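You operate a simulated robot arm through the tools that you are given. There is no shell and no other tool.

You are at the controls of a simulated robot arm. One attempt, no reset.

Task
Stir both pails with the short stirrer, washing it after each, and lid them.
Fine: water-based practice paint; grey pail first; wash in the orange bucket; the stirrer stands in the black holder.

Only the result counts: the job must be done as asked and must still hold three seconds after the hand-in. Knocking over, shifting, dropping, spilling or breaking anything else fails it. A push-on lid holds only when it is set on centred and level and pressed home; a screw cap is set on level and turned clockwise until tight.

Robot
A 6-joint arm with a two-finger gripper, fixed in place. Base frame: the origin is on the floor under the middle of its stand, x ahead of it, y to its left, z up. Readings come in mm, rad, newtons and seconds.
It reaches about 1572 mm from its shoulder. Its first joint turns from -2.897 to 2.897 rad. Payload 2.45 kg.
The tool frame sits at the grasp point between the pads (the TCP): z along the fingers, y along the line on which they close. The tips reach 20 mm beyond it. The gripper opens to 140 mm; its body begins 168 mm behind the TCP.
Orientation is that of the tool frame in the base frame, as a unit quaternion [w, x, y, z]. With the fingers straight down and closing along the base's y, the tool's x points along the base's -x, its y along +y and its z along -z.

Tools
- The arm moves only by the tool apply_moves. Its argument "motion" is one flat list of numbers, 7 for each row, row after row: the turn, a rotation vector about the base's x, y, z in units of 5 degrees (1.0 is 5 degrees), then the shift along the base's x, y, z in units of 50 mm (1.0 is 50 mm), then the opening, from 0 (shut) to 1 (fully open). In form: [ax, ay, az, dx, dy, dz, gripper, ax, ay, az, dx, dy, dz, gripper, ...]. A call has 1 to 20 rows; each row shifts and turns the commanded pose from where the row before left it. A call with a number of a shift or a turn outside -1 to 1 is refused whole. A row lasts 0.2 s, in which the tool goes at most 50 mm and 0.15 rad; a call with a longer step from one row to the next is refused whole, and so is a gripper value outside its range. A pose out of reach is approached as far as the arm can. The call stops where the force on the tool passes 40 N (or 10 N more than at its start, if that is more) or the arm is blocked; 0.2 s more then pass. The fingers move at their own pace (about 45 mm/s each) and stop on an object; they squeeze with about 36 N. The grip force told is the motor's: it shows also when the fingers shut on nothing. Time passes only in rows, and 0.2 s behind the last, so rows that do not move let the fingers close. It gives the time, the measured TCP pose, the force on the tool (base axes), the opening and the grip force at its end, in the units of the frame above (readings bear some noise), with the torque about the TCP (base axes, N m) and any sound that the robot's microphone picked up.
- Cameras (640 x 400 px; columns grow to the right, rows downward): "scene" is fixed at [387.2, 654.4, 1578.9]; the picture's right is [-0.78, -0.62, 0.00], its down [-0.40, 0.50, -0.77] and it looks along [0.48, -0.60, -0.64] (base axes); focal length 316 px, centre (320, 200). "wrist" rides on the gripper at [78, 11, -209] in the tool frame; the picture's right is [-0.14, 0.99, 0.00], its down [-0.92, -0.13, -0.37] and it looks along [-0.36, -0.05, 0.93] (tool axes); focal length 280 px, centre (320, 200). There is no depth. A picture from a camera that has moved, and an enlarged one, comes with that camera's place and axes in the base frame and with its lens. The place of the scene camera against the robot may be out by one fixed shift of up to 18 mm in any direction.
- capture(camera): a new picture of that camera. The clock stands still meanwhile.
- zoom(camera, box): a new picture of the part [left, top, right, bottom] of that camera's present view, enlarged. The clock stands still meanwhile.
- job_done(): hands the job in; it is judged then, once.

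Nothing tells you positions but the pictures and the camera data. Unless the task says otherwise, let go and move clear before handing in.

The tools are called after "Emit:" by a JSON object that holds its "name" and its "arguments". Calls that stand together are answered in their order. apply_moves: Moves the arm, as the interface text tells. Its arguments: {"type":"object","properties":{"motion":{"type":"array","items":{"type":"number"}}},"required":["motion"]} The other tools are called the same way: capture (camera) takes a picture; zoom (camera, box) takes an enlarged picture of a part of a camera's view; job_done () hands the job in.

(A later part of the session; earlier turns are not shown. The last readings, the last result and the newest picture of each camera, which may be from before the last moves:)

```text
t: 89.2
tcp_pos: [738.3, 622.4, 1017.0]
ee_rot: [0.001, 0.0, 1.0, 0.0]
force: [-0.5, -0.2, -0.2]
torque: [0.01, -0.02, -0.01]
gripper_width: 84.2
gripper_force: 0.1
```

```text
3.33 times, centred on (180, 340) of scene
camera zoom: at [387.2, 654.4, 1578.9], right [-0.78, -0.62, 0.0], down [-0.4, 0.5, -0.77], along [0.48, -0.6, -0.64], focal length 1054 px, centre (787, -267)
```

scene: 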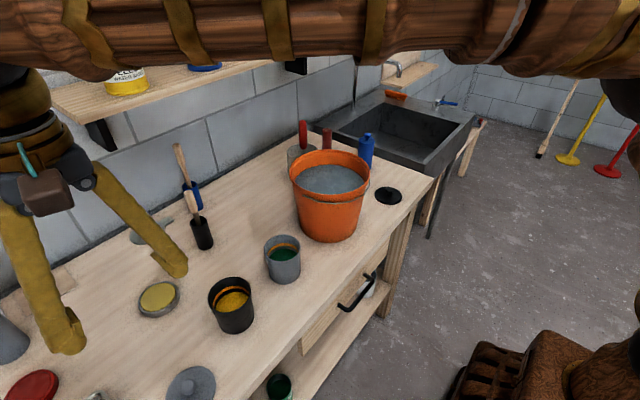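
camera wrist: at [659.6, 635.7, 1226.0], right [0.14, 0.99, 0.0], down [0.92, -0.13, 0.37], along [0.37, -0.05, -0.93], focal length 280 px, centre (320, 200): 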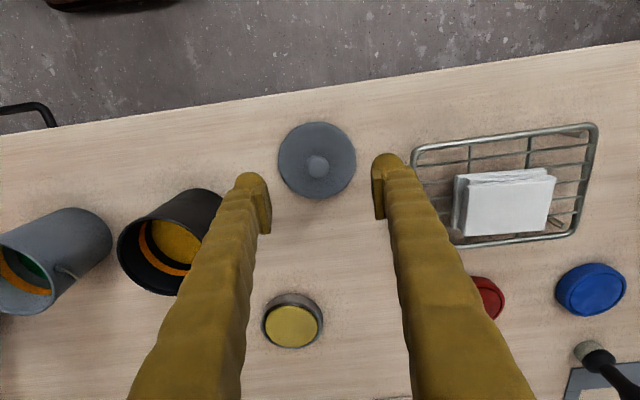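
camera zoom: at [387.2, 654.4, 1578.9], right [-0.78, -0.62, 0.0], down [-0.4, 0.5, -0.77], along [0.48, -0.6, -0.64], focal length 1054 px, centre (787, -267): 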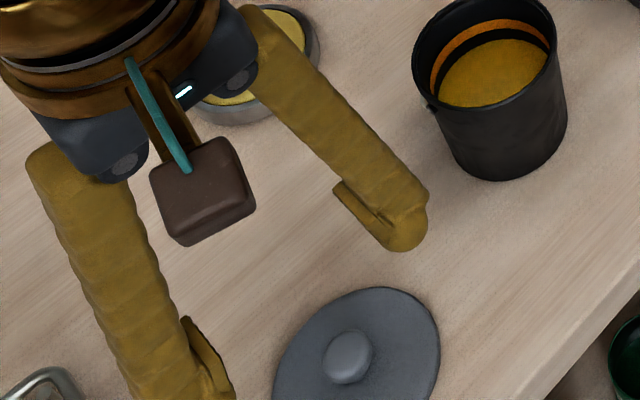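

The lid's knob is about 3.5 mm toward −y of the tool axis, with its top near z≈927. I'll correct, then lower the open fingers around the knob.

Emit:
{"name": "apply_moves", "arguments": {"motion": [0, 0, 0, 0.02, -0.07, -0.5, 0.6, 0, 0, 0, 0, 0, -0.7, 0.6, 0, 0, 0, 0, 0, 0, 0.6]}}

Emit:
{"name": "zoom", "arguments": {"camera": "wrist", "box": [240, 80, 400, 240]}}

Emit:
{"name": "zoom", "arguments": {"camera": "scene", "box": [120, 280, 240, 400]}}

```text
t: 90.0
tcp_pos: [738.4, 618.7, 957.4]
ee_rot: [0.001, 0.001, 1.0, 0.0]
force: [0.5, -0.4, -0.7]
torque: [-0.02, -0.03, 0.02]
gripper_width: 83.8
gripper_force: 0.1
```

```text
2.50 times, centred on (320, 160) of wrist
camera zoom: at [659.4, 631.6, 1166.2], right [0.14, 0.99, 0.0], down [0.92, -0.13, 0.37], along [0.37, -0.05, -0.93], focal length 701 px, centre (320, 300)
```

zoom: 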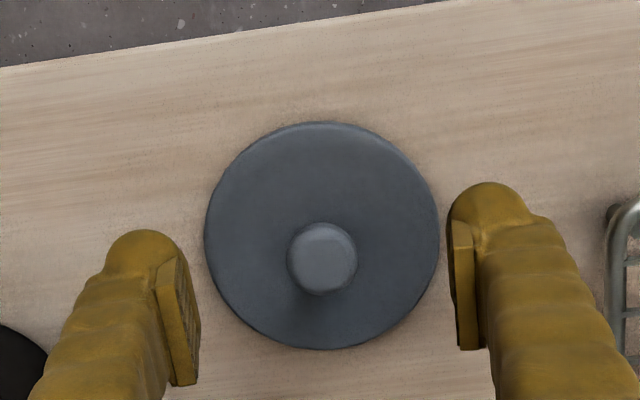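

```text
3.33 times, centred on (180, 340) of scene
camera zoom: at [387.2, 654.4, 1578.9], right [-0.78, -0.62, 0.0], down [-0.4, 0.5, -0.77], along [0.48, -0.6, -0.64], focal length 1054 px, centre (787, -267)
```

zoom: 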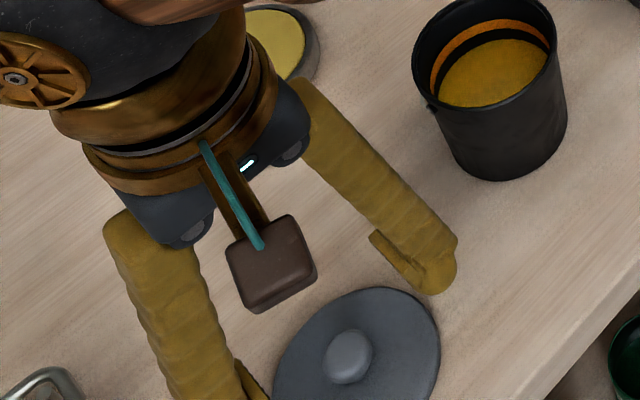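

The knob is now centred within about 1 mm. I'll lower to z≈925 and close on the knob.

Emit:
{"name": "apply_moves", "arguments": {"motion": [0, 0, 0, 0, 0.02, -0.4, 0.6, 0, 0, 0, 0, 0, -0.24, 0.6, 0, 0, 0, 0, 0, 0, 0.6]}}

Emit:
{"name": "zoom", "arguments": {"camera": "wrist", "box": [240, 80, 400, 240]}}

Emit:
{"name": "zoom", "arguments": {"camera": "scene", "box": [120, 280, 240, 400]}}

```text
t: 90.8
tcp_pos: [737.3, 620.6, 925.8]
ee_rot: [0.001, 0.0, 1.0, 0.0]
force: [0.4, 0.6, -0.2]
torque: [-0.04, 0.0, -0.01]
gripper_width: 83.9
gripper_force: 0.0
```

```text
2.50 times, centred on (320, 160) of wrist
camera zoom: at [658.8, 632.4, 1134.9], right [0.14, 0.99, 0.0], down [0.92, -0.13, 0.37], along [0.37, -0.05, -0.93], focal length 701 px, centre (320, 300)
```

zoom: 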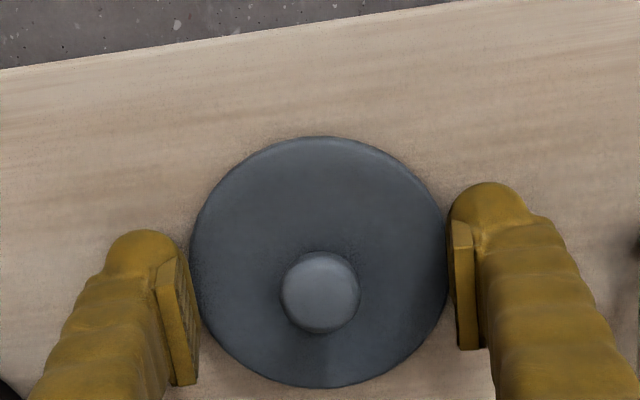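

```text
3.33 times, centred on (180, 340) of scene
camera zoom: at [387.2, 654.4, 1578.9], right [-0.78, -0.62, 0.0], down [-0.4, 0.5, -0.77], along [0.48, -0.6, -0.64], focal length 1054 px, centre (787, -267)
```

zoom: 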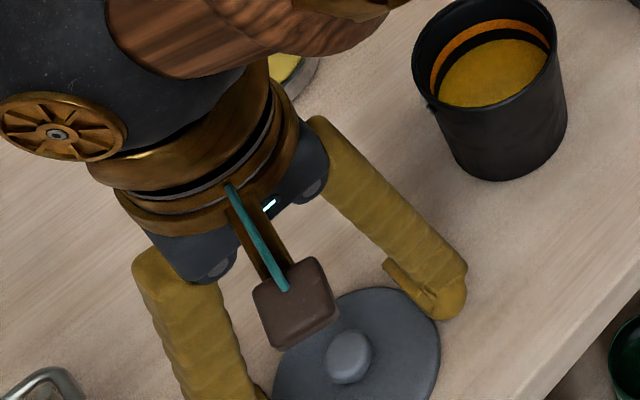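

The knob is centred. I'll go 2 mm lower and close on it.

Emit:
{"name": "apply_moves", "arguments": {"motion": [0, 0, 0, 0, 0, -0.04, 0.6, 0, 0, 0, 0, 0, 0, 0.3, 0, 0, 0, 0, 0, 0, 0, 0, 0, 0, 0, 0, 0, 0, 0, 0, 0, 0, 0, 0, 0, 0, 0, 0, 0, 0, 0, 0, 0, 0, 0, 0, 0, 0, 0, 0, 0, 0, 0, 0, 0, 0]}}

Emit:
{"name": "zoom", "arguments": {"camera": "wrist", "box": [240, 80, 400, 240]}}

```text
t: 91.9
tcp_pos: [739.3, 620.7, 927.1]
ee_rot: [0.001, 0.0, 1.0, 0.001]
force: [1.4, 2.8, 8.0]
torque: [-0.03, 0.04, 0.0]
gripper_width: 22.1
gripper_force: 14.9
stopped in row 5: the force on the tool passed its limit at 43 N (the readings are from after the stop); the commanded pose is now the measured one
```

```text
2.50 times, centred on (320, 160) of wrist
camera zoom: at [659.0, 632.3, 1135.5], right [0.14, 0.99, 0.0], down [0.92, -0.13, 0.37], along [0.37, -0.05, -0.93], focal length 701 px, centre (320, 300)
```

zoom: 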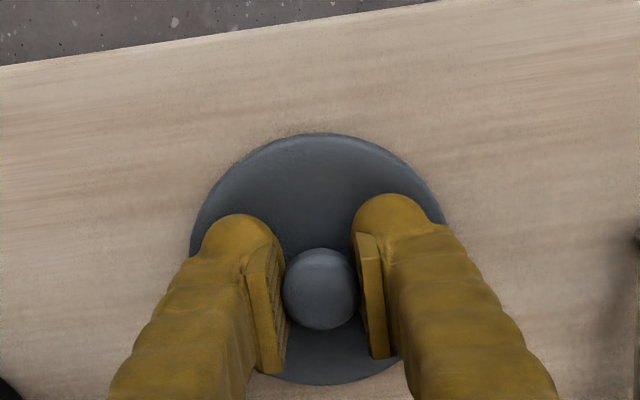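

The fingertips probably touched the lid's domed top while closing, and the force stop kicked in. I'll raise 3 mm and finish closing.

Emit:
{"name": "apply_moves", "arguments": {"motion": [0, 0, 0, 0, 0, 0.03, 0.2, 0, 0, 0, 0, 0, 0.03, 0.2, 0, 0, 0, 0, 0, 0, 0.2, 0, 0, 0, 0, 0, 0, 0.2]}}

Emit:
{"name": "zoom", "arguments": {"camera": "wrist", "box": [240, 80, 400, 240]}}

Emit:
{"name": "zoom", "arguments": {"camera": "scene", "box": [120, 280, 240, 400]}}

```text
t: 92.9
tcp_pos: [740.1, 619.8, 928.4]
ee_rot: [0.001, 0.0, 1.0, 0.001]
force: [0.3, 0.0, 0.3]
torque: [-0.01, 0.01, 0.02]
gripper_width: 28.2
gripper_force: 0.1
```

```text
2.50 times, centred on (320, 160) of wrist
camera zoom: at [658.9, 632.0, 1138.0], right [0.14, 0.99, 0.0], down [0.92, -0.13, 0.37], along [0.37, -0.05, -0.93], focal length 701 px, centre (320, 300)
```

zoom: 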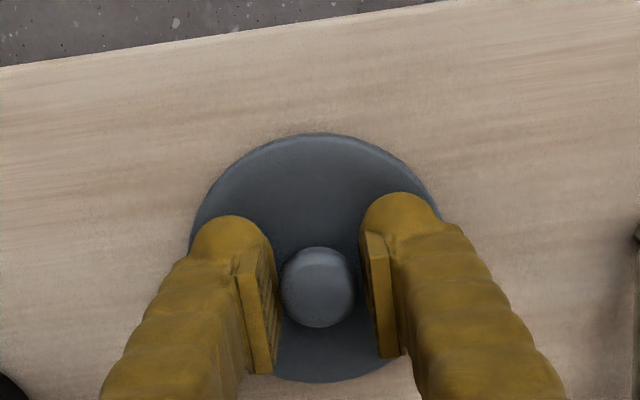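

```text
3.33 times, centred on (180, 340) of scene
camera zoom: at [387.2, 654.4, 1578.9], right [-0.78, -0.62, 0.0], down [-0.4, 0.5, -0.77], along [0.48, -0.6, -0.64], focal length 1054 px, centre (787, -267)
```

zoom: 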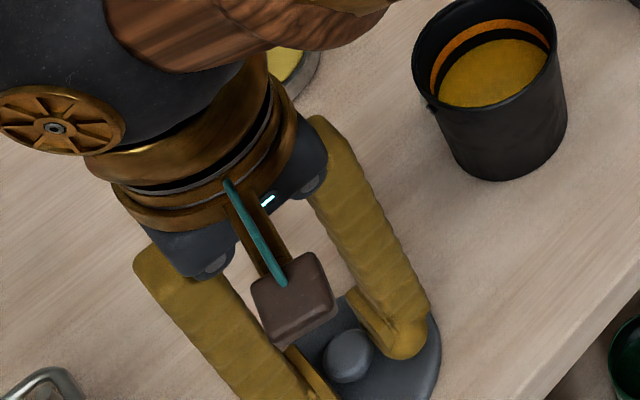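

The knob isn't gripped yet, and the gripper sits a bit higher now. I'll close gradually here and watch the forces.

Emit:
{"name": "apply_moves", "arguments": {"motion": [0, 0, 0, 0, 0, 0, 0.17, 0, 0, 0, 0, 0, 0, 0.16, 0, 0, 0, 0, 0, 0, 0.15, 0, 0, 0, 0, 0, 0, 0.15]}}

Emit:
{"name": "zoom", "arguments": {"camera": "wrist", "box": [240, 80, 400, 240]}}

```text
t: 93.9
tcp_pos: [739.4, 620.5, 929.1]
ee_rot: [0.002, 0.0, 1.0, 0.001]
force: [0.1, 0.0, 1.0]
torque: [0.01, 0.0, 0.01]
gripper_width: 22.6
gripper_force: 36.0
```

```text
2.50 times, centred on (320, 160) of wrist
camera zoom: at [658.9, 632.0, 1138.1], right [0.14, 0.99, 0.0], down [0.92, -0.13, 0.37], along [0.37, -0.05, -0.93], focal length 701 px, centre (320, 300)
```

zoom: 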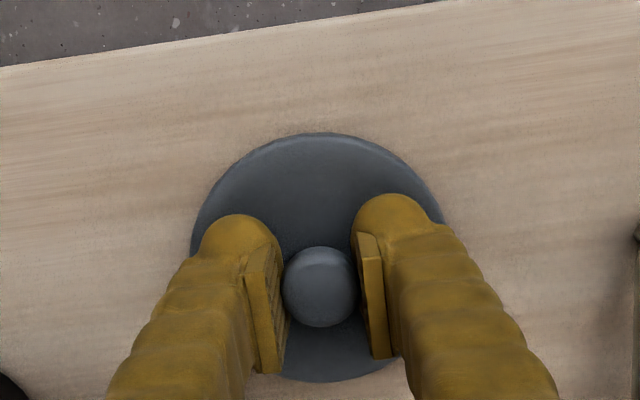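

The knob is firmly gripped (22.6 mm, 36 N) with no vertical load. I'll lift it slightly and check that the lid stays level.

Emit:
{"name": "apply_moves", "arguments": {"motion": [0, 0, 0, 0, 0, 0.1, 0.1, 0, 0, 0, 0, 0, 0.2, 0.1, 0, 0, 0, 0, 0, 0.4, 0.1, 0, 0, 0, 0, 0, 0.6, 0.1, 0, 0, 0, 0, 0, 0.6, 0.1, 0, 0, 0, 0, 0, 0, 0.1]}}

Emit:
{"name": "capture", "arguments": {"camera": "wrist"}}

Emit:
{"name": "zoom", "arguments": {"camera": "scene", "box": [80, 220, 260, 400]}}

```text
t: 95.3
tcp_pos: [738.9, 619.8, 1023.7]
ee_rot: [0.002, -0.001, 1.0, 0.001]
force: [0.3, 0.1, -0.4]
torque: [-0.01, -0.04, -0.02]
gripper_width: 22.4
gripper_force: 35.9
```

```text
taken
camera wrist: at [658.5, 631.9, 1231.9], right [0.14, 0.99, 0.0], down [0.92, -0.13, 0.37], along [0.37, -0.05, -0.93], focal length 280 px, centre (320, 200)
```

wrist: 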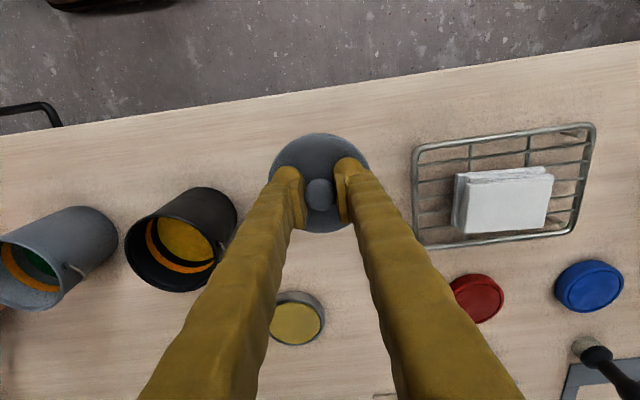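

```text
2.22 times, centred on (170, 310) of scene
camera zoom: at [387.2, 654.4, 1578.9], right [-0.78, -0.62, 0.0], down [-0.4, 0.5, -0.77], along [0.48, -0.6, -0.64], focal length 702 px, centre (653, -44)
```

zoom: 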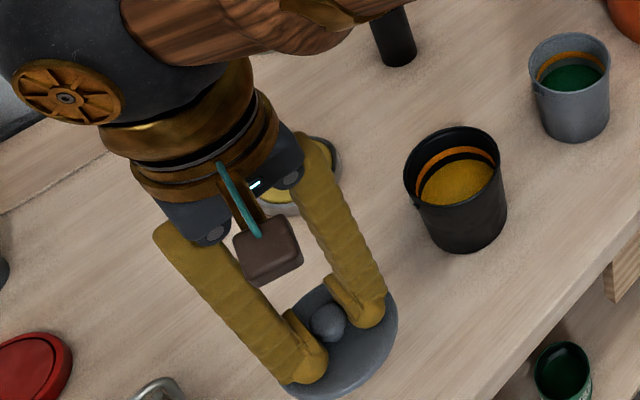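

The lid is lifted cleanly and held by the knob. I'll carry it to a spot just behind the grey pail so the wrist camera can see the pail's rim clearly and I can measure it precisely.

Emit:
{"name": "apply_moves", "arguments": {"motion": [0, 0, 0, 0, 0, 0.88, 0.1, 0, 0, 0, 0, 0, 0.88, 0.1, 0, 0, 0, 0, 0, 0.88, 0.1, 0, 0, 0, 0, 0, 0.88, 0.1, 0, 0, 0, 0.35, -0.79, 0, 0.1, 0, 0, 0, 0.35, -0.79, 0, 0.1, 0, 0, 0, 0.35, -0.79, 0, 0.1, 0, 0, 0, 0.35, -0.79, 0, 0.1, 0, 0, 0, 0.35, -0.79, 0, 0.1, 0, 0, 0, 0.35, -0.79, 0, 0.1, 0, 0, 0, 0.35, -0.79, 0, 0.1, 0, 0, 0, 0.35, -0.79, 0, 0.1, 0, 0, 0, 0, 0, 0, 0.1, 0, 0, 0, 0, 0, 0, 0.1]}}

Emit:
{"name": "capture", "arguments": {"camera": "wrist"}}

Emit:
{"name": "zoom", "arguments": {"camera": "wrist", "box": [260, 20, 380, 140]}}

Emit:
{"name": "zoom", "arguments": {"camera": "wrist", "box": [260, 120, 380, 240]}}

```text
t: 98.3
tcp_pos: [877.9, 301.2, 1199.1]
ee_rot: [0.002, 0.0, 1.0, 0.002]
force: [0.5, 0.5, -0.2]
torque: [0.02, 0.01, 0.0]
gripper_width: 21.6
gripper_force: 35.7
```

```text
taken
camera wrist: at [797.8, 314.1, 1407.5], right [0.14, 0.99, 0.0], down [0.92, -0.13, 0.37], along [0.37, -0.05, -0.93], focal length 280 px, centre (320, 200)
```

wrist: 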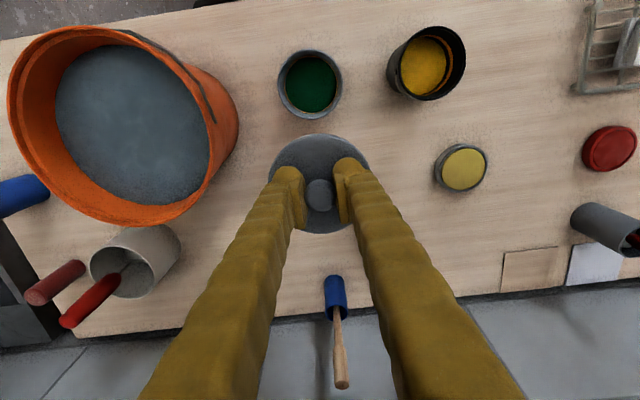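

```text
3.33 times, centred on (320, 80) of wrist
camera zoom: at [797.8, 314.1, 1407.5], right [0.14, 0.99, 0.0], down [0.92, -0.13, 0.37], along [0.37, -0.05, -0.93], focal length 935 px, centre (320, 600)
```

zoom: 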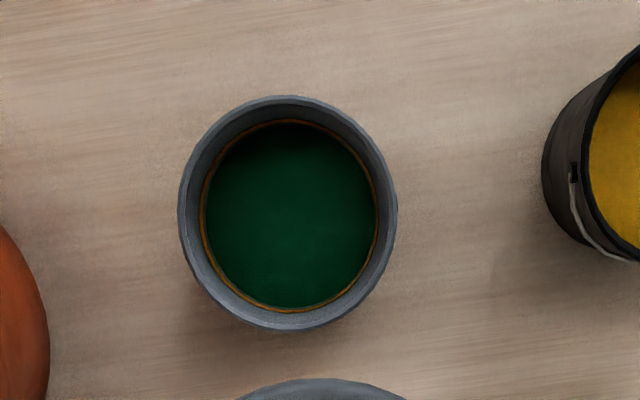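

```text
3.33 times, centred on (320, 180) of wrist
camera zoom: at [797.8, 314.1, 1407.5], right [0.14, 0.99, 0.0], down [0.92, -0.13, 0.37], along [0.37, -0.05, -0.93], focal length 935 px, centre (320, 267)
```

zoom: 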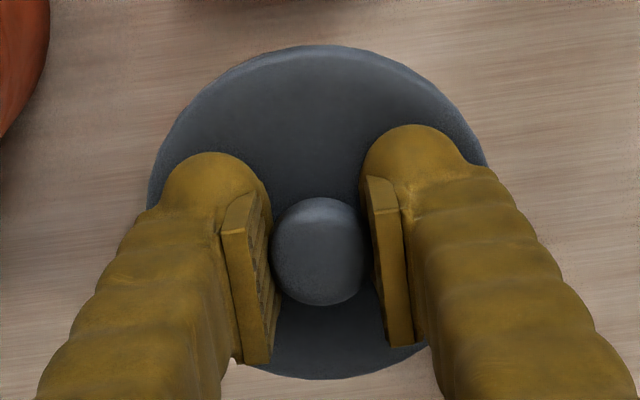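

From this nearly overhead view, the grey pail's centre is (792, 302) with its rim at about z≈1000. The lid hangs centred on the tool axis. I'll shift over the pail, come down to z≈1080, and check the alignment.

Emit:
{"name": "apply_moves", "arguments": {"motion": [0, 0, 0, -0.57, -0.002, 0, 0.1, 0, 0, 0, -0.57, -0.002, 0, 0.1, 0, 0, 0, -0.56, -0.002, 0, 0.1, 0, 0, 0, 0, 0, -0.8, 0.1, 0, 0, 0, 0, 0, -0.8, 0.1, 0, 0, 0, 0, 0, -0.7, 0.1, 0, 0, 0, 0, 0, 0, 0.1, 0, 0, 0, 0, 0, 0, 0.1]}}

Emit:
{"name": "capture", "arguments": {"camera": "wrist"}}

Emit:
{"name": "zoom", "arguments": {"camera": "wrist", "box": [250, 110, 390, 250]}}

Emit:
{"name": "zoom", "arguments": {"camera": "scene", "box": [230, 170, 340, 300]}}

```text
t: 100.1
tcp_pos: [791.8, 302.6, 1084.1]
ee_rot: [0.002, 0.0, 1.0, 0.001]
force: [-0.1, -0.5, -0.6]
torque: [-0.02, -0.05, 0.02]
gripper_width: 21.2
gripper_force: 35.9
```

```text
taken
camera wrist: at [712.7, 315.6, 1292.7], right [0.14, 0.99, 0.0], down [0.92, -0.13, 0.37], along [0.37, -0.05, -0.93], focal length 280 px, centre (320, 200)
```

wrist: 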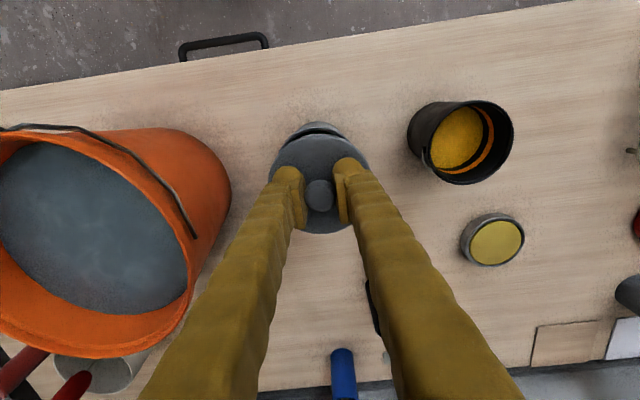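

```text
2.86 times, centred on (320, 180) of wrist
camera zoom: at [712.7, 315.6, 1292.7], right [0.14, 0.99, 0.0], down [0.92, -0.13, 0.37], along [0.37, -0.05, -0.93], focal length 801 px, centre (320, 257)
```

zoom: 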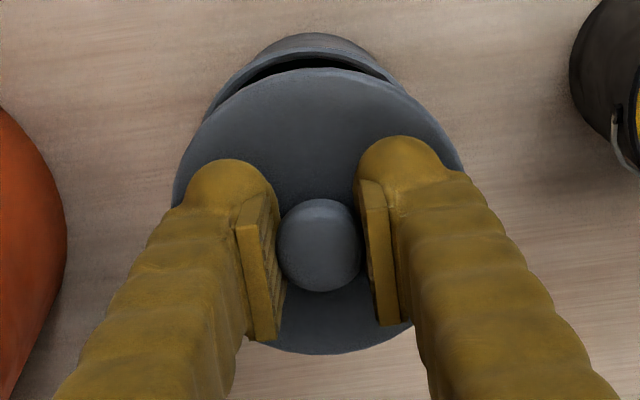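

```text
3.08 times, centred on (285, 235) of scene
camera zoom: at [387.2, 654.4, 1578.9], right [-0.78, -0.62, 0.0], down [-0.4, 0.5, -0.77], along [0.48, -0.6, -0.64], focal length 972 px, centre (428, 92)
```

zoom: 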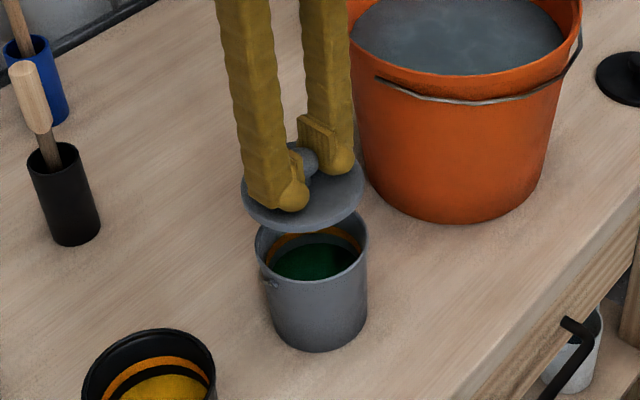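

The lid is about 2 mm too far toward +y relative to the pail. I'll correct that and descend to just above the rim.

Emit:
{"name": "apply_moves", "arguments": {"motion": [0, 0, 0, 0, -0.036, -0.3, 0.1, 0, 0, 0, 0, 0, -0.3, 0.1, 0, 0, 0, 0, 0, -0.16, 0.1, 0, 0, 0, 0, 0, 0, 0.1, 0, 0, 0, 0, 0, 0, 0.1]}}

Emit:
{"name": "zoom", "arguments": {"camera": "wrist", "box": [250, 110, 390, 250]}}

Emit:
{"name": "zoom", "arguments": {"camera": "scene", "box": [250, 200, 330, 290]}}

```text
t: 101.3
tcp_pos: [794.3, 301.5, 1046.3]
ee_rot: [0.001, 0.0, 1.0, 0.001]
force: [-0.3, 0.0, -0.2]
torque: [0.01, 0.01, 0.0]
gripper_width: 21.1
gripper_force: 35.8
```

```text
2.86 times, centred on (320, 180) of wrist
camera zoom: at [714.2, 313.7, 1255.5], right [0.14, 0.99, 0.0], down [0.92, -0.13, 0.37], along [0.37, -0.05, -0.93], focal length 801 px, centre (320, 257)
```

zoom: 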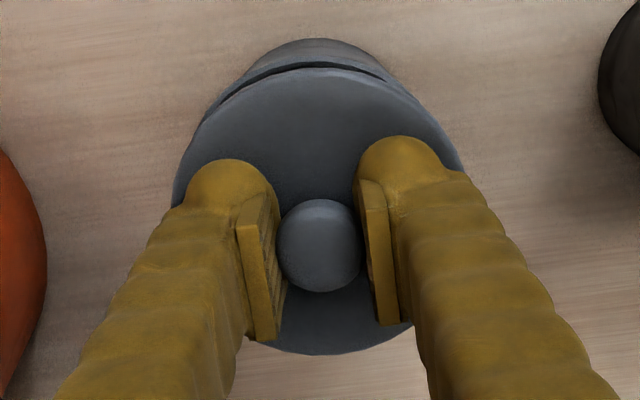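

```text
4.44 times, centred on (290, 245) of scene
camera zoom: at [387.2, 654.4, 1578.9], right [-0.78, -0.62, 0.0], down [-0.4, 0.5, -0.77], along [0.48, -0.6, -0.64], focal length 1405 px, centre (453, 0)
```

zoom: 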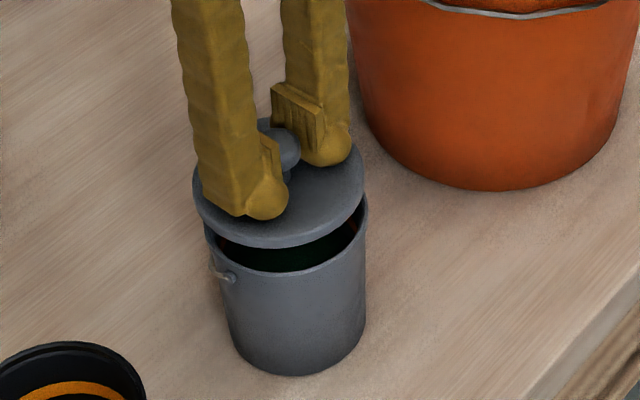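

The lid looks very near to alignment. I'll zoom in more for a fine check before contact.

Emit:
{"name": "zoom", "arguments": {"camera": "scene", "box": [284, 222, 344, 262]}}

Emit:
{"name": "zoom", "arguments": {"camera": "scene", "box": [270, 225, 345, 275]}}

Emit:
{"name": "zoom", "arguments": {"camera": "wrist", "box": [280, 115, 360, 165]}}

```text
10.00 times, centred on (314, 242) of scene
camera zoom: at [387.2, 654.4, 1578.9], right [-0.78, -0.62, 0.0], down [-0.4, 0.5, -0.77], along [0.48, -0.6, -0.64], focal length 3160 px, centre (380, -220)
```

zoom: 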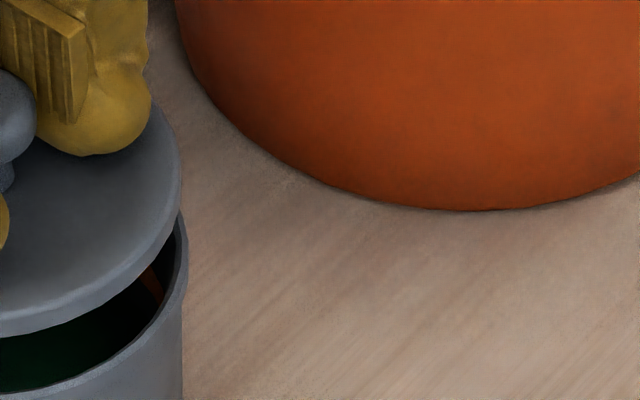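

```text
8.00 times, centred on (308, 250) of scene
camera zoom: at [387.2, 654.4, 1578.9], right [-0.78, -0.62, 0.0], down [-0.4, 0.5, -0.77], along [0.48, -0.6, -0.64], focal length 2528 px, centre (420, -200)
```

zoom: 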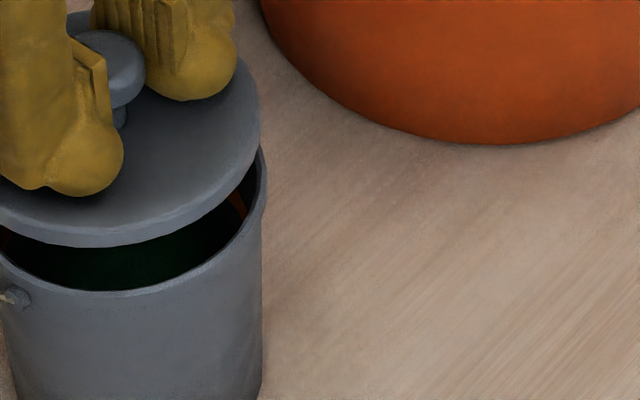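

```text
8.00 times, centred on (320, 140) of wrist
camera zoom: at [714.2, 313.7, 1255.5], right [0.14, 0.99, 0.0], down [0.92, -0.13, 0.37], along [0.37, -0.05, -0.93], focal length 2243 px, centre (320, 680)
```

zoom: 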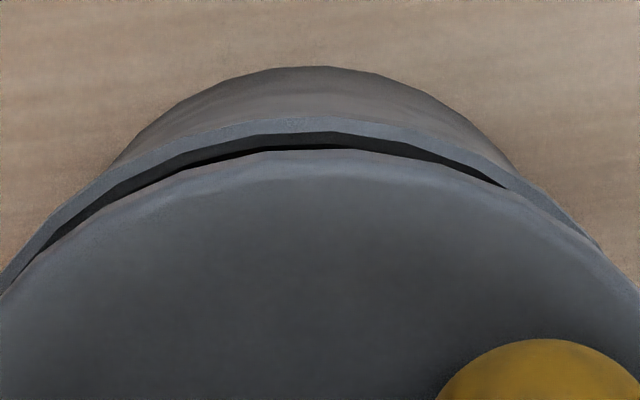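

The close-ups show the lid about 1.8 mm too far in +x and 0.7 mm in +y, with roughly 16 mm of gap to the rim. I'll correct and descend 10 mm.

Emit:
{"name": "apply_moves", "arguments": {"motion": [0, 0, 0, -0.036, -0.014, -0.1, 0.1, 0, 0, 0, 0, 0, -0.1, 0.1, 0, 0, 0, 0, 0, 0, 0.1, 0, 0, 0, 0, 0, 0, 0.1]}}

Emit:
{"name": "zoom", "arguments": {"camera": "wrist", "box": [280, 115, 360, 165]}}

Emit:
{"name": "zoom", "arguments": {"camera": "scene", "box": [255, 215, 335, 265]}}

```text
t: 102.3
tcp_pos: [793.3, 302.3, 1037.0]
ee_rot: [0.001, 0.0, 1.0, 0.0]
force: [0.8, -1.0, 0.1]
torque: [-0.04, 0.01, 0.02]
gripper_width: 21.2
gripper_force: 35.9
```

```text
8.00 times, centred on (320, 140) of wrist
camera zoom: at [712.7, 313.5, 1245.8], right [0.14, 0.99, 0.0], down [0.92, -0.13, 0.37], along [0.37, -0.05, -0.93], focal length 2243 px, centre (320, 680)
```

zoom: 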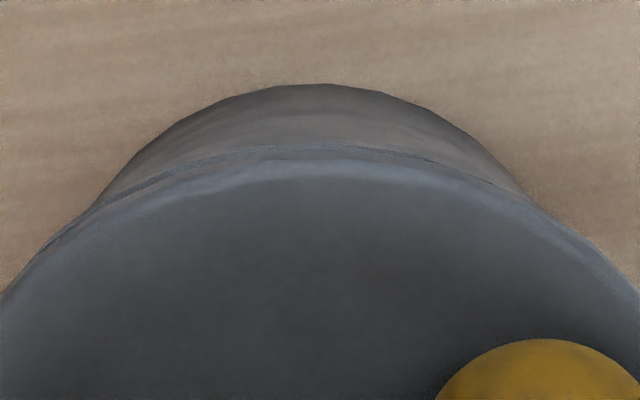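

```text
8.00 times, centred on (295, 240) of scene
camera zoom: at [387.2, 654.4, 1578.9], right [-0.78, -0.62, 0.0], down [-0.4, 0.5, -0.77], along [0.48, -0.6, -0.64], focal length 2528 px, centre (520, -120)
```

zoom: 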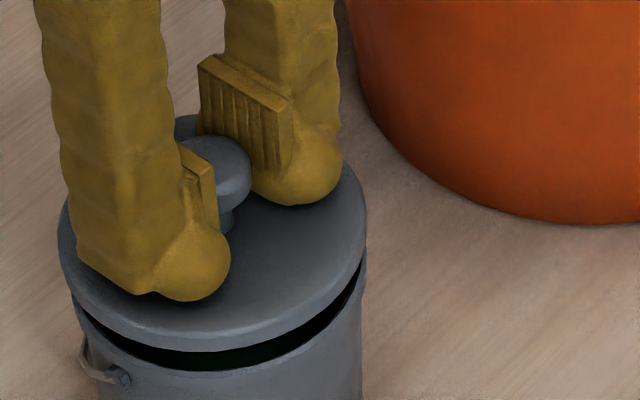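

The lid and rim now agree within about 1 mm. I'll descend in small steps and watch for contact.

Emit:
{"name": "apply_moves", "arguments": {"motion": [0, 0, 0, -0.008, -0.008, -0.06, 0.1, 0, 0, 0, 0, 0, -0.04, 0.1, 0, 0, 0, 0, 0, 0, 0.1]}}

Emit:
{"name": "zoom", "arguments": {"camera": "scene", "box": [255, 215, 335, 265]}}

Emit:
{"name": "zoom", "arguments": {"camera": "wrist", "box": [260, 115, 380, 190]}}

```text
t: 103.1
tcp_pos: [791.2, 301.1, 1031.5]
ee_rot: [0.002, 0.0, 1.0, 0.001]
force: [0.0, 0.9, -0.6]
torque: [0.0, -0.01, -0.03]
gripper_width: 21.2
gripper_force: 35.3
```

```text
8.00 times, centred on (295, 240) of scene
camera zoom: at [387.2, 654.4, 1578.9], right [-0.78, -0.62, 0.0], down [-0.4, 0.5, -0.77], along [0.48, -0.6, -0.64], focal length 2528 px, centre (520, -120)
```

zoom: 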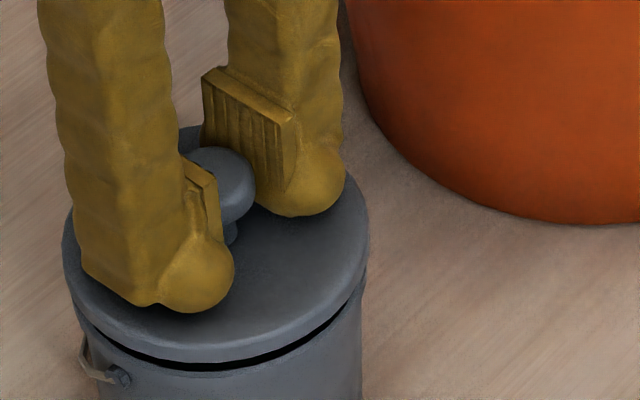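

```text
5.33 times, centred on (320, 152) of wrist
camera zoom: at [712.2, 313.1, 1240.8], right [0.14, 0.99, 0.0], down [0.92, -0.13, 0.37], along [0.37, -0.05, -0.93], focal length 1495 px, centre (320, 453)
```

zoom: 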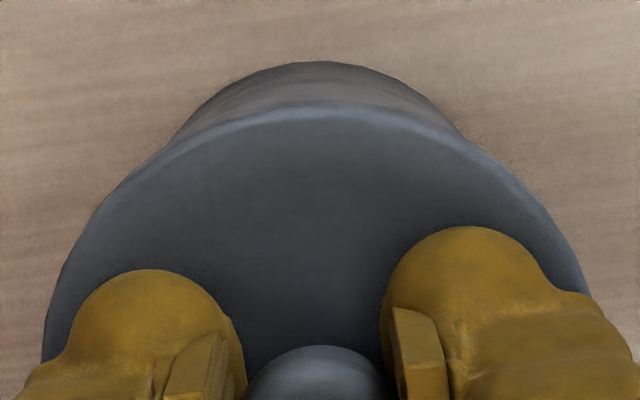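

Contact hasn't begun. The scene and wrist views both suggest the lid should go about 1 mm more toward −y and a touch toward −x. I'll correct and come down a few mm.

Emit:
{"name": "apply_moves", "arguments": {"motion": [0, 0, 0, -0.012, -0.02, 0, 0.1, 0, 0, 0, 0, 0, 0, 0.1, 0, 0, 0, 0, 0, 0, 0.1]}}

Emit:
{"name": "zoom", "arguments": {"camera": "scene", "box": [290, 235, 320, 255]}}

Emit:
{"name": "zoom", "arguments": {"camera": "scene", "box": [255, 235, 285, 255]}}

Emit:
{"name": "zoom", "arguments": {"camera": "wrist", "box": [260, 115, 380, 190]}}

```text
t: 103.9
tcp_pos: [791.4, 301.3, 1032.3]
ee_rot: [0.001, 0.0, 1.0, 0.0]
force: [0.6, 0.6, -0.9]
torque: [0.02, 0.0, 0.02]
gripper_width: 21.2
gripper_force: 36.2
```

```text
16.00 times, centred on (305, 245) of scene
camera zoom: at [387.2, 654.4, 1578.9], right [-0.78, -0.62, 0.0], down [-0.4, 0.5, -0.77], along [0.48, -0.6, -0.64], focal length 5057 px, centre (560, -520)
```

zoom: 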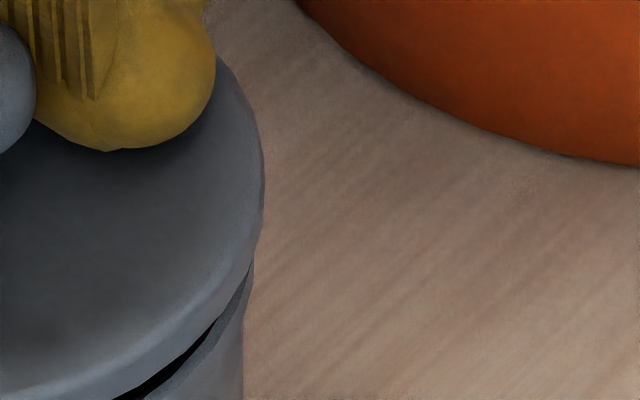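

```text
16.00 times, centred on (270, 245) of scene
camera zoom: at [387.2, 654.4, 1578.9], right [-0.78, -0.62, 0.0], down [-0.4, 0.5, -0.77], along [0.48, -0.6, -0.64], focal length 5057 px, centre (1120, -520)
```

zoom: 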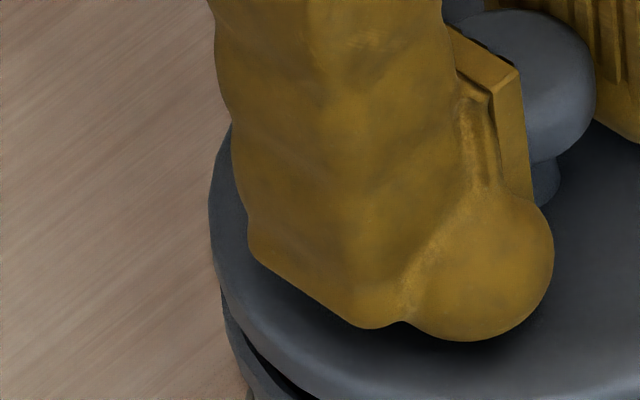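

```text
5.33 times, centred on (320, 152) of wrist
camera zoom: at [711.9, 312.2, 1241.1], right [0.14, 0.99, 0.0], down [0.92, -0.13, 0.37], along [0.37, -0.05, -0.93], focal length 1495 px, centre (320, 453)
```

zoom: 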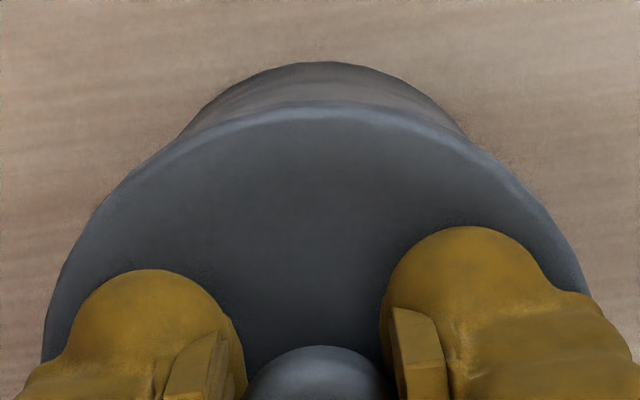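

Now the overhang looks even on both sides, within about 0.5 mm. I'll lower in small steps until contact.

Emit:
{"name": "apply_moves", "arguments": {"motion": [0, 0, 0, 0, 0, -0.03, 0.1, 0, 0, 0, 0, 0, -0.03, 0.1, 0, 0, 0, 0, 0, 0, 0.1]}}

Emit:
{"name": "apply_moves", "arguments": {"motion": [0, 0, 0, 0, 0, -0.03, 0.1, 0, 0, 0, 0, 0, 0, 0.1]}}

Emit:
{"name": "zoom", "arguments": {"camera": "scene", "box": [255, 215, 335, 265]}}

```text
t: 104.7
tcp_pos: [791.5, 300.3, 1028.9]
ee_rot: [0.002, 0.0, 1.0, 0.001]
force: [0.3, -1.1, 0.0]
torque: [-0.01, -0.01, 0.01]
gripper_width: 20.6
gripper_force: 36.0
```

```text
t: 105.3
tcp_pos: [791.5, 299.5, 1027.2]
ee_rot: [0.002, 0.0, 1.0, 0.0]
force: [0.1, 1.0, -0.3]
torque: [-0.01, 0.0, -0.02]
gripper_width: 21.0
gripper_force: 35.4
```

```text
8.00 times, centred on (295, 240) of scene
camera zoom: at [387.2, 654.4, 1578.9], right [-0.78, -0.62, 0.0], down [-0.4, 0.5, -0.77], along [0.48, -0.6, -0.64], focal length 2528 px, centre (520, -120)
```

zoom: 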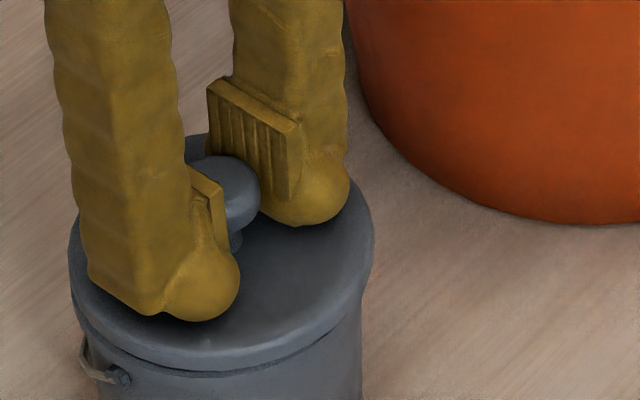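

Emit:
{"name": "zoom", "arguments": {"camera": "wrist", "box": [260, 115, 380, 190]}}

Emit:
{"name": "zoom", "arguments": {"camera": "scene", "box": [290, 235, 320, 255]}}

Emit:
{"name": "zoom", "arguments": {"camera": "scene", "box": [255, 240, 285, 260]}}

```text
5.33 times, centred on (320, 152) of wrist
camera zoom: at [711.8, 311.7, 1235.9], right [0.14, 0.99, 0.0], down [0.92, -0.13, 0.37], along [0.37, -0.05, -0.93], focal length 1495 px, centre (320, 453)
```

zoom: 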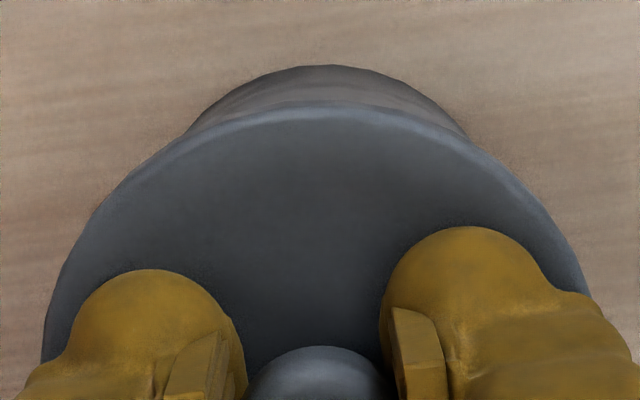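

```text
16.00 times, centred on (305, 245) of scene
camera zoom: at [387.2, 654.4, 1578.9], right [-0.78, -0.62, 0.0], down [-0.4, 0.5, -0.77], along [0.48, -0.6, -0.64], focal length 5057 px, centre (560, -520)
```

zoom: 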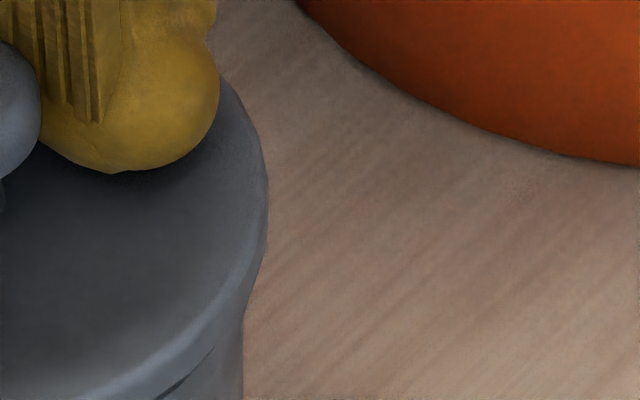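

```text
16.00 times, centred on (270, 250) of scene
camera zoom: at [387.2, 654.4, 1578.9], right [-0.78, -0.62, 0.0], down [-0.4, 0.5, -0.77], along [0.48, -0.6, -0.64], focal length 5057 px, centre (1120, -600)
```

zoom: 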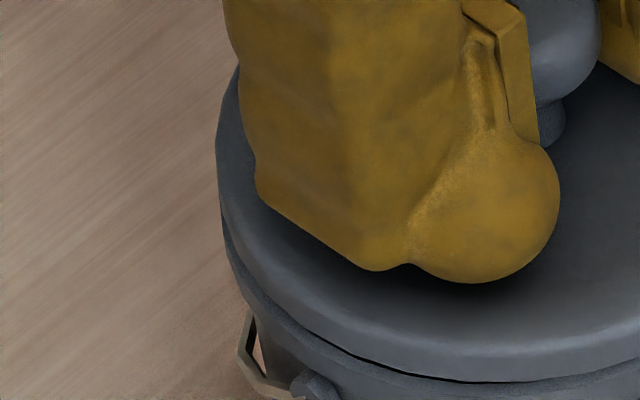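

The arm settled about 1.5 mm too far toward −y/−x, so the rim peeks out on the +y side. I'll rise 1.5 mm, shift back (+0.8, +1.5) mm, and recheck.

Emit:
{"name": "apply_moves", "arguments": {"motion": [0, 0, 0, 0, 0, 0.03, 0.1, 0, 0, 0, 0.016, 0.03, 0, 0.1, 0, 0, 0, 0, 0, 0, 0.1, 0, 0, 0, 0, 0, 0, 0.1, 0, 0, 0, 0, 0, 0, 0.1]}}

Emit:
{"name": "zoom", "arguments": {"camera": "wrist", "box": [260, 115, 380, 190]}}

Emit:
{"name": "zoom", "arguments": {"camera": "scene", "box": [290, 235, 320, 255]}}

Emit:
{"name": "zoom", "arguments": {"camera": "scene", "box": [255, 240, 285, 260]}}

```text
t: 106.5
tcp_pos: [792.6, 303.0, 1029.4]
ee_rot: [0.002, 0.0, 1.0, 0.001]
force: [-0.4, 0.2, -0.4]
torque: [0.0, -0.02, -0.03]
gripper_width: 20.9
gripper_force: 36.5
```

```text
5.33 times, centred on (320, 152) of wrist
camera zoom: at [712.0, 313.9, 1238.0], right [0.14, 0.99, 0.0], down [0.92, -0.13, 0.37], along [0.37, -0.05, -0.93], focal length 1495 px, centre (320, 453)
```

zoom: 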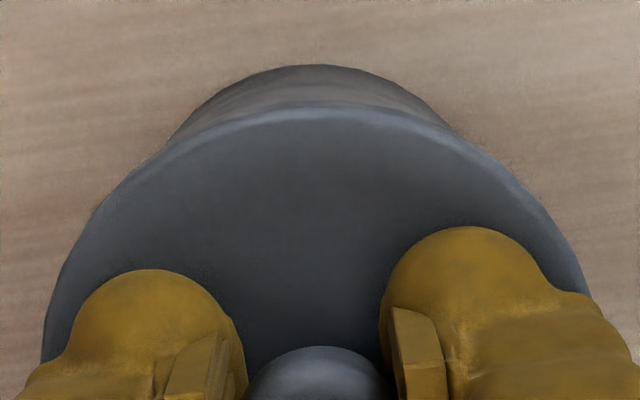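

```text
16.00 times, centred on (305, 245) of scene
camera zoom: at [387.2, 654.4, 1578.9], right [-0.78, -0.62, 0.0], down [-0.4, 0.5, -0.77], along [0.48, -0.6, -0.64], focal length 5057 px, centre (560, -520)
```

zoom: 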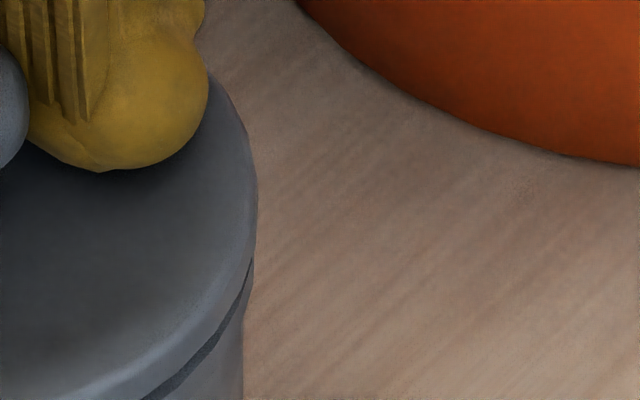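

```text
16.00 times, centred on (270, 250) of scene
camera zoom: at [387.2, 654.4, 1578.9], right [-0.78, -0.62, 0.0], down [-0.4, 0.5, -0.77], along [0.48, -0.6, -0.64], focal length 5057 px, centre (1120, -600)
```

zoom: 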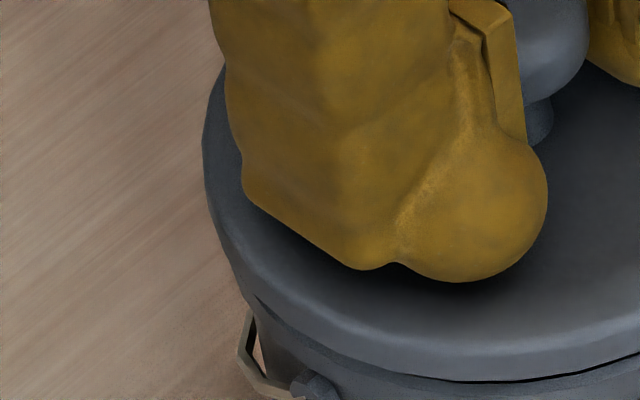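

The scene view now looks symmetric. The wrist view suggests a slight +y, −x bias, so I'll apply a small correction and take high-zoom checks on both sides.

Emit:
{"name": "apply_moves", "arguments": {"motion": [0, 0, 0, 0.01, -0.014, 0, 0.1, 0, 0, 0, 0, 0, 0, 0.1, 0, 0, 0, 0, 0, 0, 0.1]}}

Emit:
{"name": "zoom", "arguments": {"camera": "wrist", "box": [260, 120, 320, 180]}}

Emit:
{"name": "zoom", "arguments": {"camera": "wrist", "box": [320, 120, 380, 180]}}

Emit:
{"name": "zoom", "arguments": {"camera": "scene", "box": [255, 215, 335, 265]}}

```text
t: 107.3
tcp_pos: [791.3, 300.6, 1028.8]
ee_rot: [0.002, 0.0, 1.0, 0.001]
force: [0.4, -0.3, -1.0]
torque: [0.0, 0.03, 0.01]
gripper_width: 20.9
gripper_force: 36.3
```

```text
6.67 times, centred on (290, 150) of wrist
camera zoom: at [712.1, 313.1, 1238.1], right [0.14, 0.99, 0.0], down [0.92, -0.13, 0.37], along [0.37, -0.05, -0.93], focal length 1869 px, centre (520, 533)
```

zoom: 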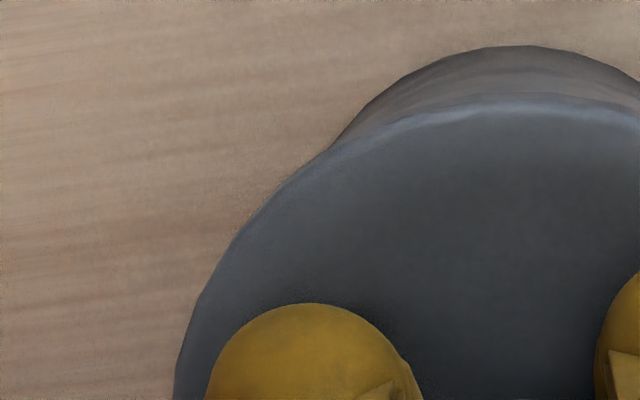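

```text
6.67 times, centred on (350, 150) of wrist
camera zoom: at [712.1, 313.1, 1238.1], right [0.14, 0.99, 0.0], down [0.92, -0.13, 0.37], along [0.37, -0.05, -0.93], focal length 1869 px, centre (120, 533)
```

zoom: 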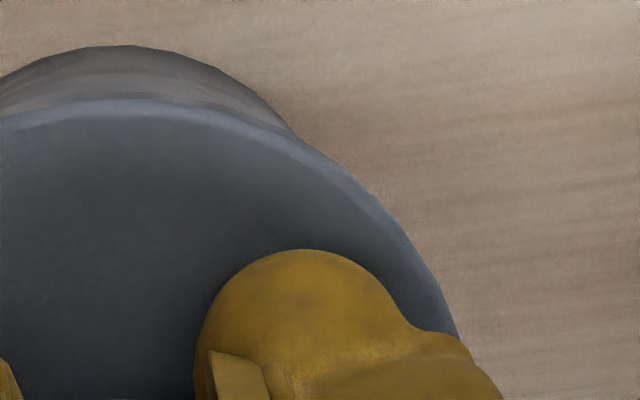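

```text
8.00 times, centred on (295, 240) of scene
camera zoom: at [387.2, 654.4, 1578.9], right [-0.78, -0.62, 0.0], down [-0.4, 0.5, -0.77], along [0.48, -0.6, -0.64], focal length 2528 px, centre (520, -120)
```

zoom: 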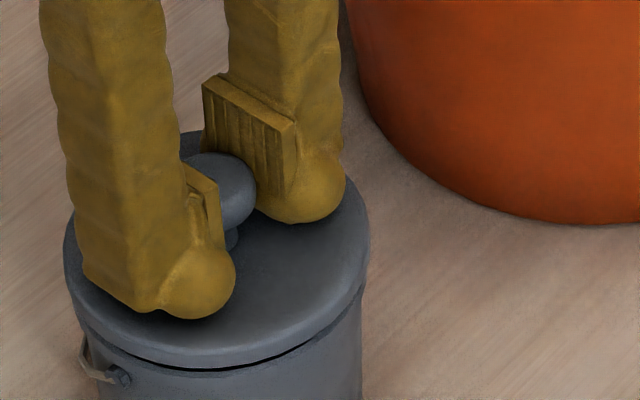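

The lid is centred within about 0.7 mm. I'll nudge it −0.4 mm in y and press down in small steps.

Emit:
{"name": "apply_moves", "arguments": {"motion": [0, 0, 0, 0, -0.008, -0.04, 0.1, 0, 0, 0, 0, 0, -0.03, 0.1, 0, 0, 0, 0, 0, 0, 0.1]}}

Emit:
{"name": "apply_moves", "arguments": {"motion": [0, 0, 0, 0, 0, -0.02, 0.1, 0, 0, 0, 0, 0, 0, 0.1]}}

Emit:
{"name": "zoom", "arguments": {"camera": "scene", "box": [255, 215, 335, 265]}}

```text
t: 108.1
tcp_pos: [791.7, 300.9, 1026.4]
ee_rot: [0.001, -0.001, 1.0, 0.002]
force: [0.5, -1.3, 0.2]
torque: [0.01, -0.01, -0.02]
gripper_width: 20.5
gripper_force: 36.0
```

```text
t: 108.7
tcp_pos: [793.2, 300.5, 1023.0]
ee_rot: [0.002, 0.0, 1.0, 0.0]
force: [-0.4, 0.2, 0.3]
torque: [0.01, 0.01, -0.01]
gripper_width: 20.9
gripper_force: 35.8
```

```text
8.00 times, centred on (295, 240) of scene
camera zoom: at [387.2, 654.4, 1578.9], right [-0.78, -0.62, 0.0], down [-0.4, 0.5, -0.77], along [0.48, -0.6, -0.64], focal length 2528 px, centre (520, -120)
```

zoom: 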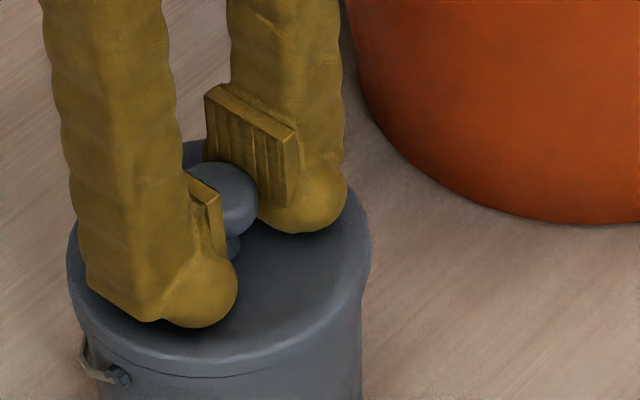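

No contact force yet and the lid edge now overlaps the rim. I'll keep pressing down in 1–1.5 mm steps.

Emit:
{"name": "apply_moves", "arguments": {"motion": [0, 0, 0, 0, 0, -0.02, 0.1, 0, 0, 0, 0, 0, 0, 0.1]}}

Emit:
{"name": "apply_moves", "arguments": {"motion": [0, 0, 0, 0, 0, -0.02, 0.1, 0, 0, 0, 0, 0, 0, 0.1]}}

Emit:
{"name": "zoom", "arguments": {"camera": "wrist", "box": [250, 110, 390, 250]}}

Emit:
{"name": "zoom", "arguments": {"camera": "scene", "box": [255, 215, 335, 265]}}

```text
t: 109.3
tcp_pos: [791.7, 300.8, 1023.1]
ee_rot: [0.002, 0.0, 1.0, 0.0]
force: [-0.4, 0.4, -0.7]
torque: [0.01, -0.01, 0.0]
gripper_width: 20.6
gripper_force: 35.8
```

```text
t: 109.9
tcp_pos: [792.7, 301.4, 1023.1]
ee_rot: [0.002, -0.001, 1.0, 0.001]
force: [2.7, 0.5, 11.5]
torque: [-0.05, 0.11, 0.02]
gripper_width: 20.4
gripper_force: 35.4
heard: snap
```

```text
2.86 times, centred on (320, 180) of wrist
camera zoom: at [712.5, 312.6, 1231.4], right [0.14, 0.99, 0.0], down [0.92, -0.13, 0.37], along [0.37, -0.05, -0.93], focal length 801 px, centre (320, 257)
```

zoom: 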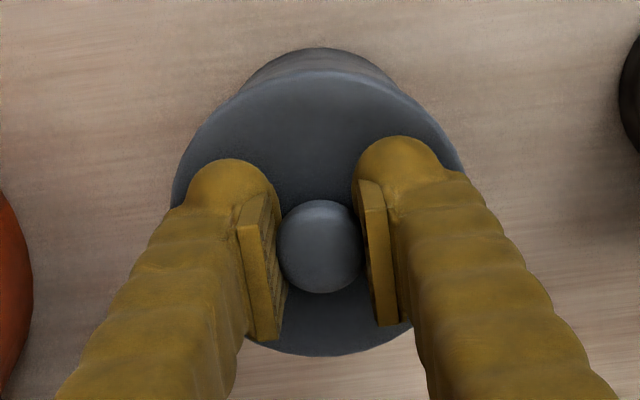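

```text
8.00 times, centred on (295, 240) of scene
camera zoom: at [387.2, 654.4, 1578.9], right [-0.78, -0.62, 0.0], down [-0.4, 0.5, -0.77], along [0.48, -0.6, -0.64], focal length 2528 px, centre (520, -120)
```

zoom: 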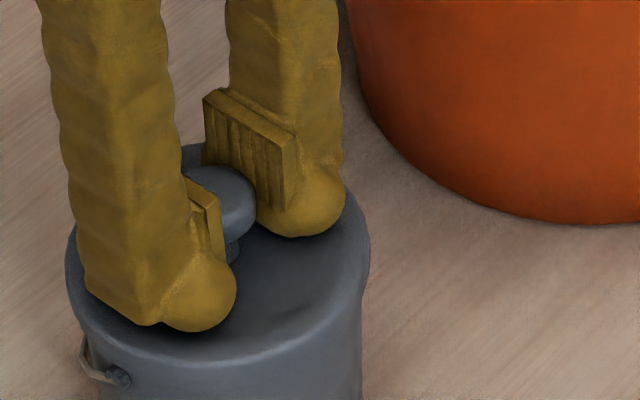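

I heard a snap, so the grey lid has seated. I'll give one more small press to make sure it's fully home.

Emit:
{"name": "apply_moves", "arguments": {"motion": [0, 0, 0, 0, 0, -0.02, 0.1, 0, 0, 0, 0, 0, 0, 0.1]}}

```text
t: 110.5
tcp_pos: [792.3, 301.3, 1023.5]
ee_rot: [0.003, 0.0, 1.0, 0.002]
force: [1.5, -0.4, 30.5]
torque: [-0.07, 0.07, 0.01]
gripper_width: 20.6
gripper_force: 36.1
```

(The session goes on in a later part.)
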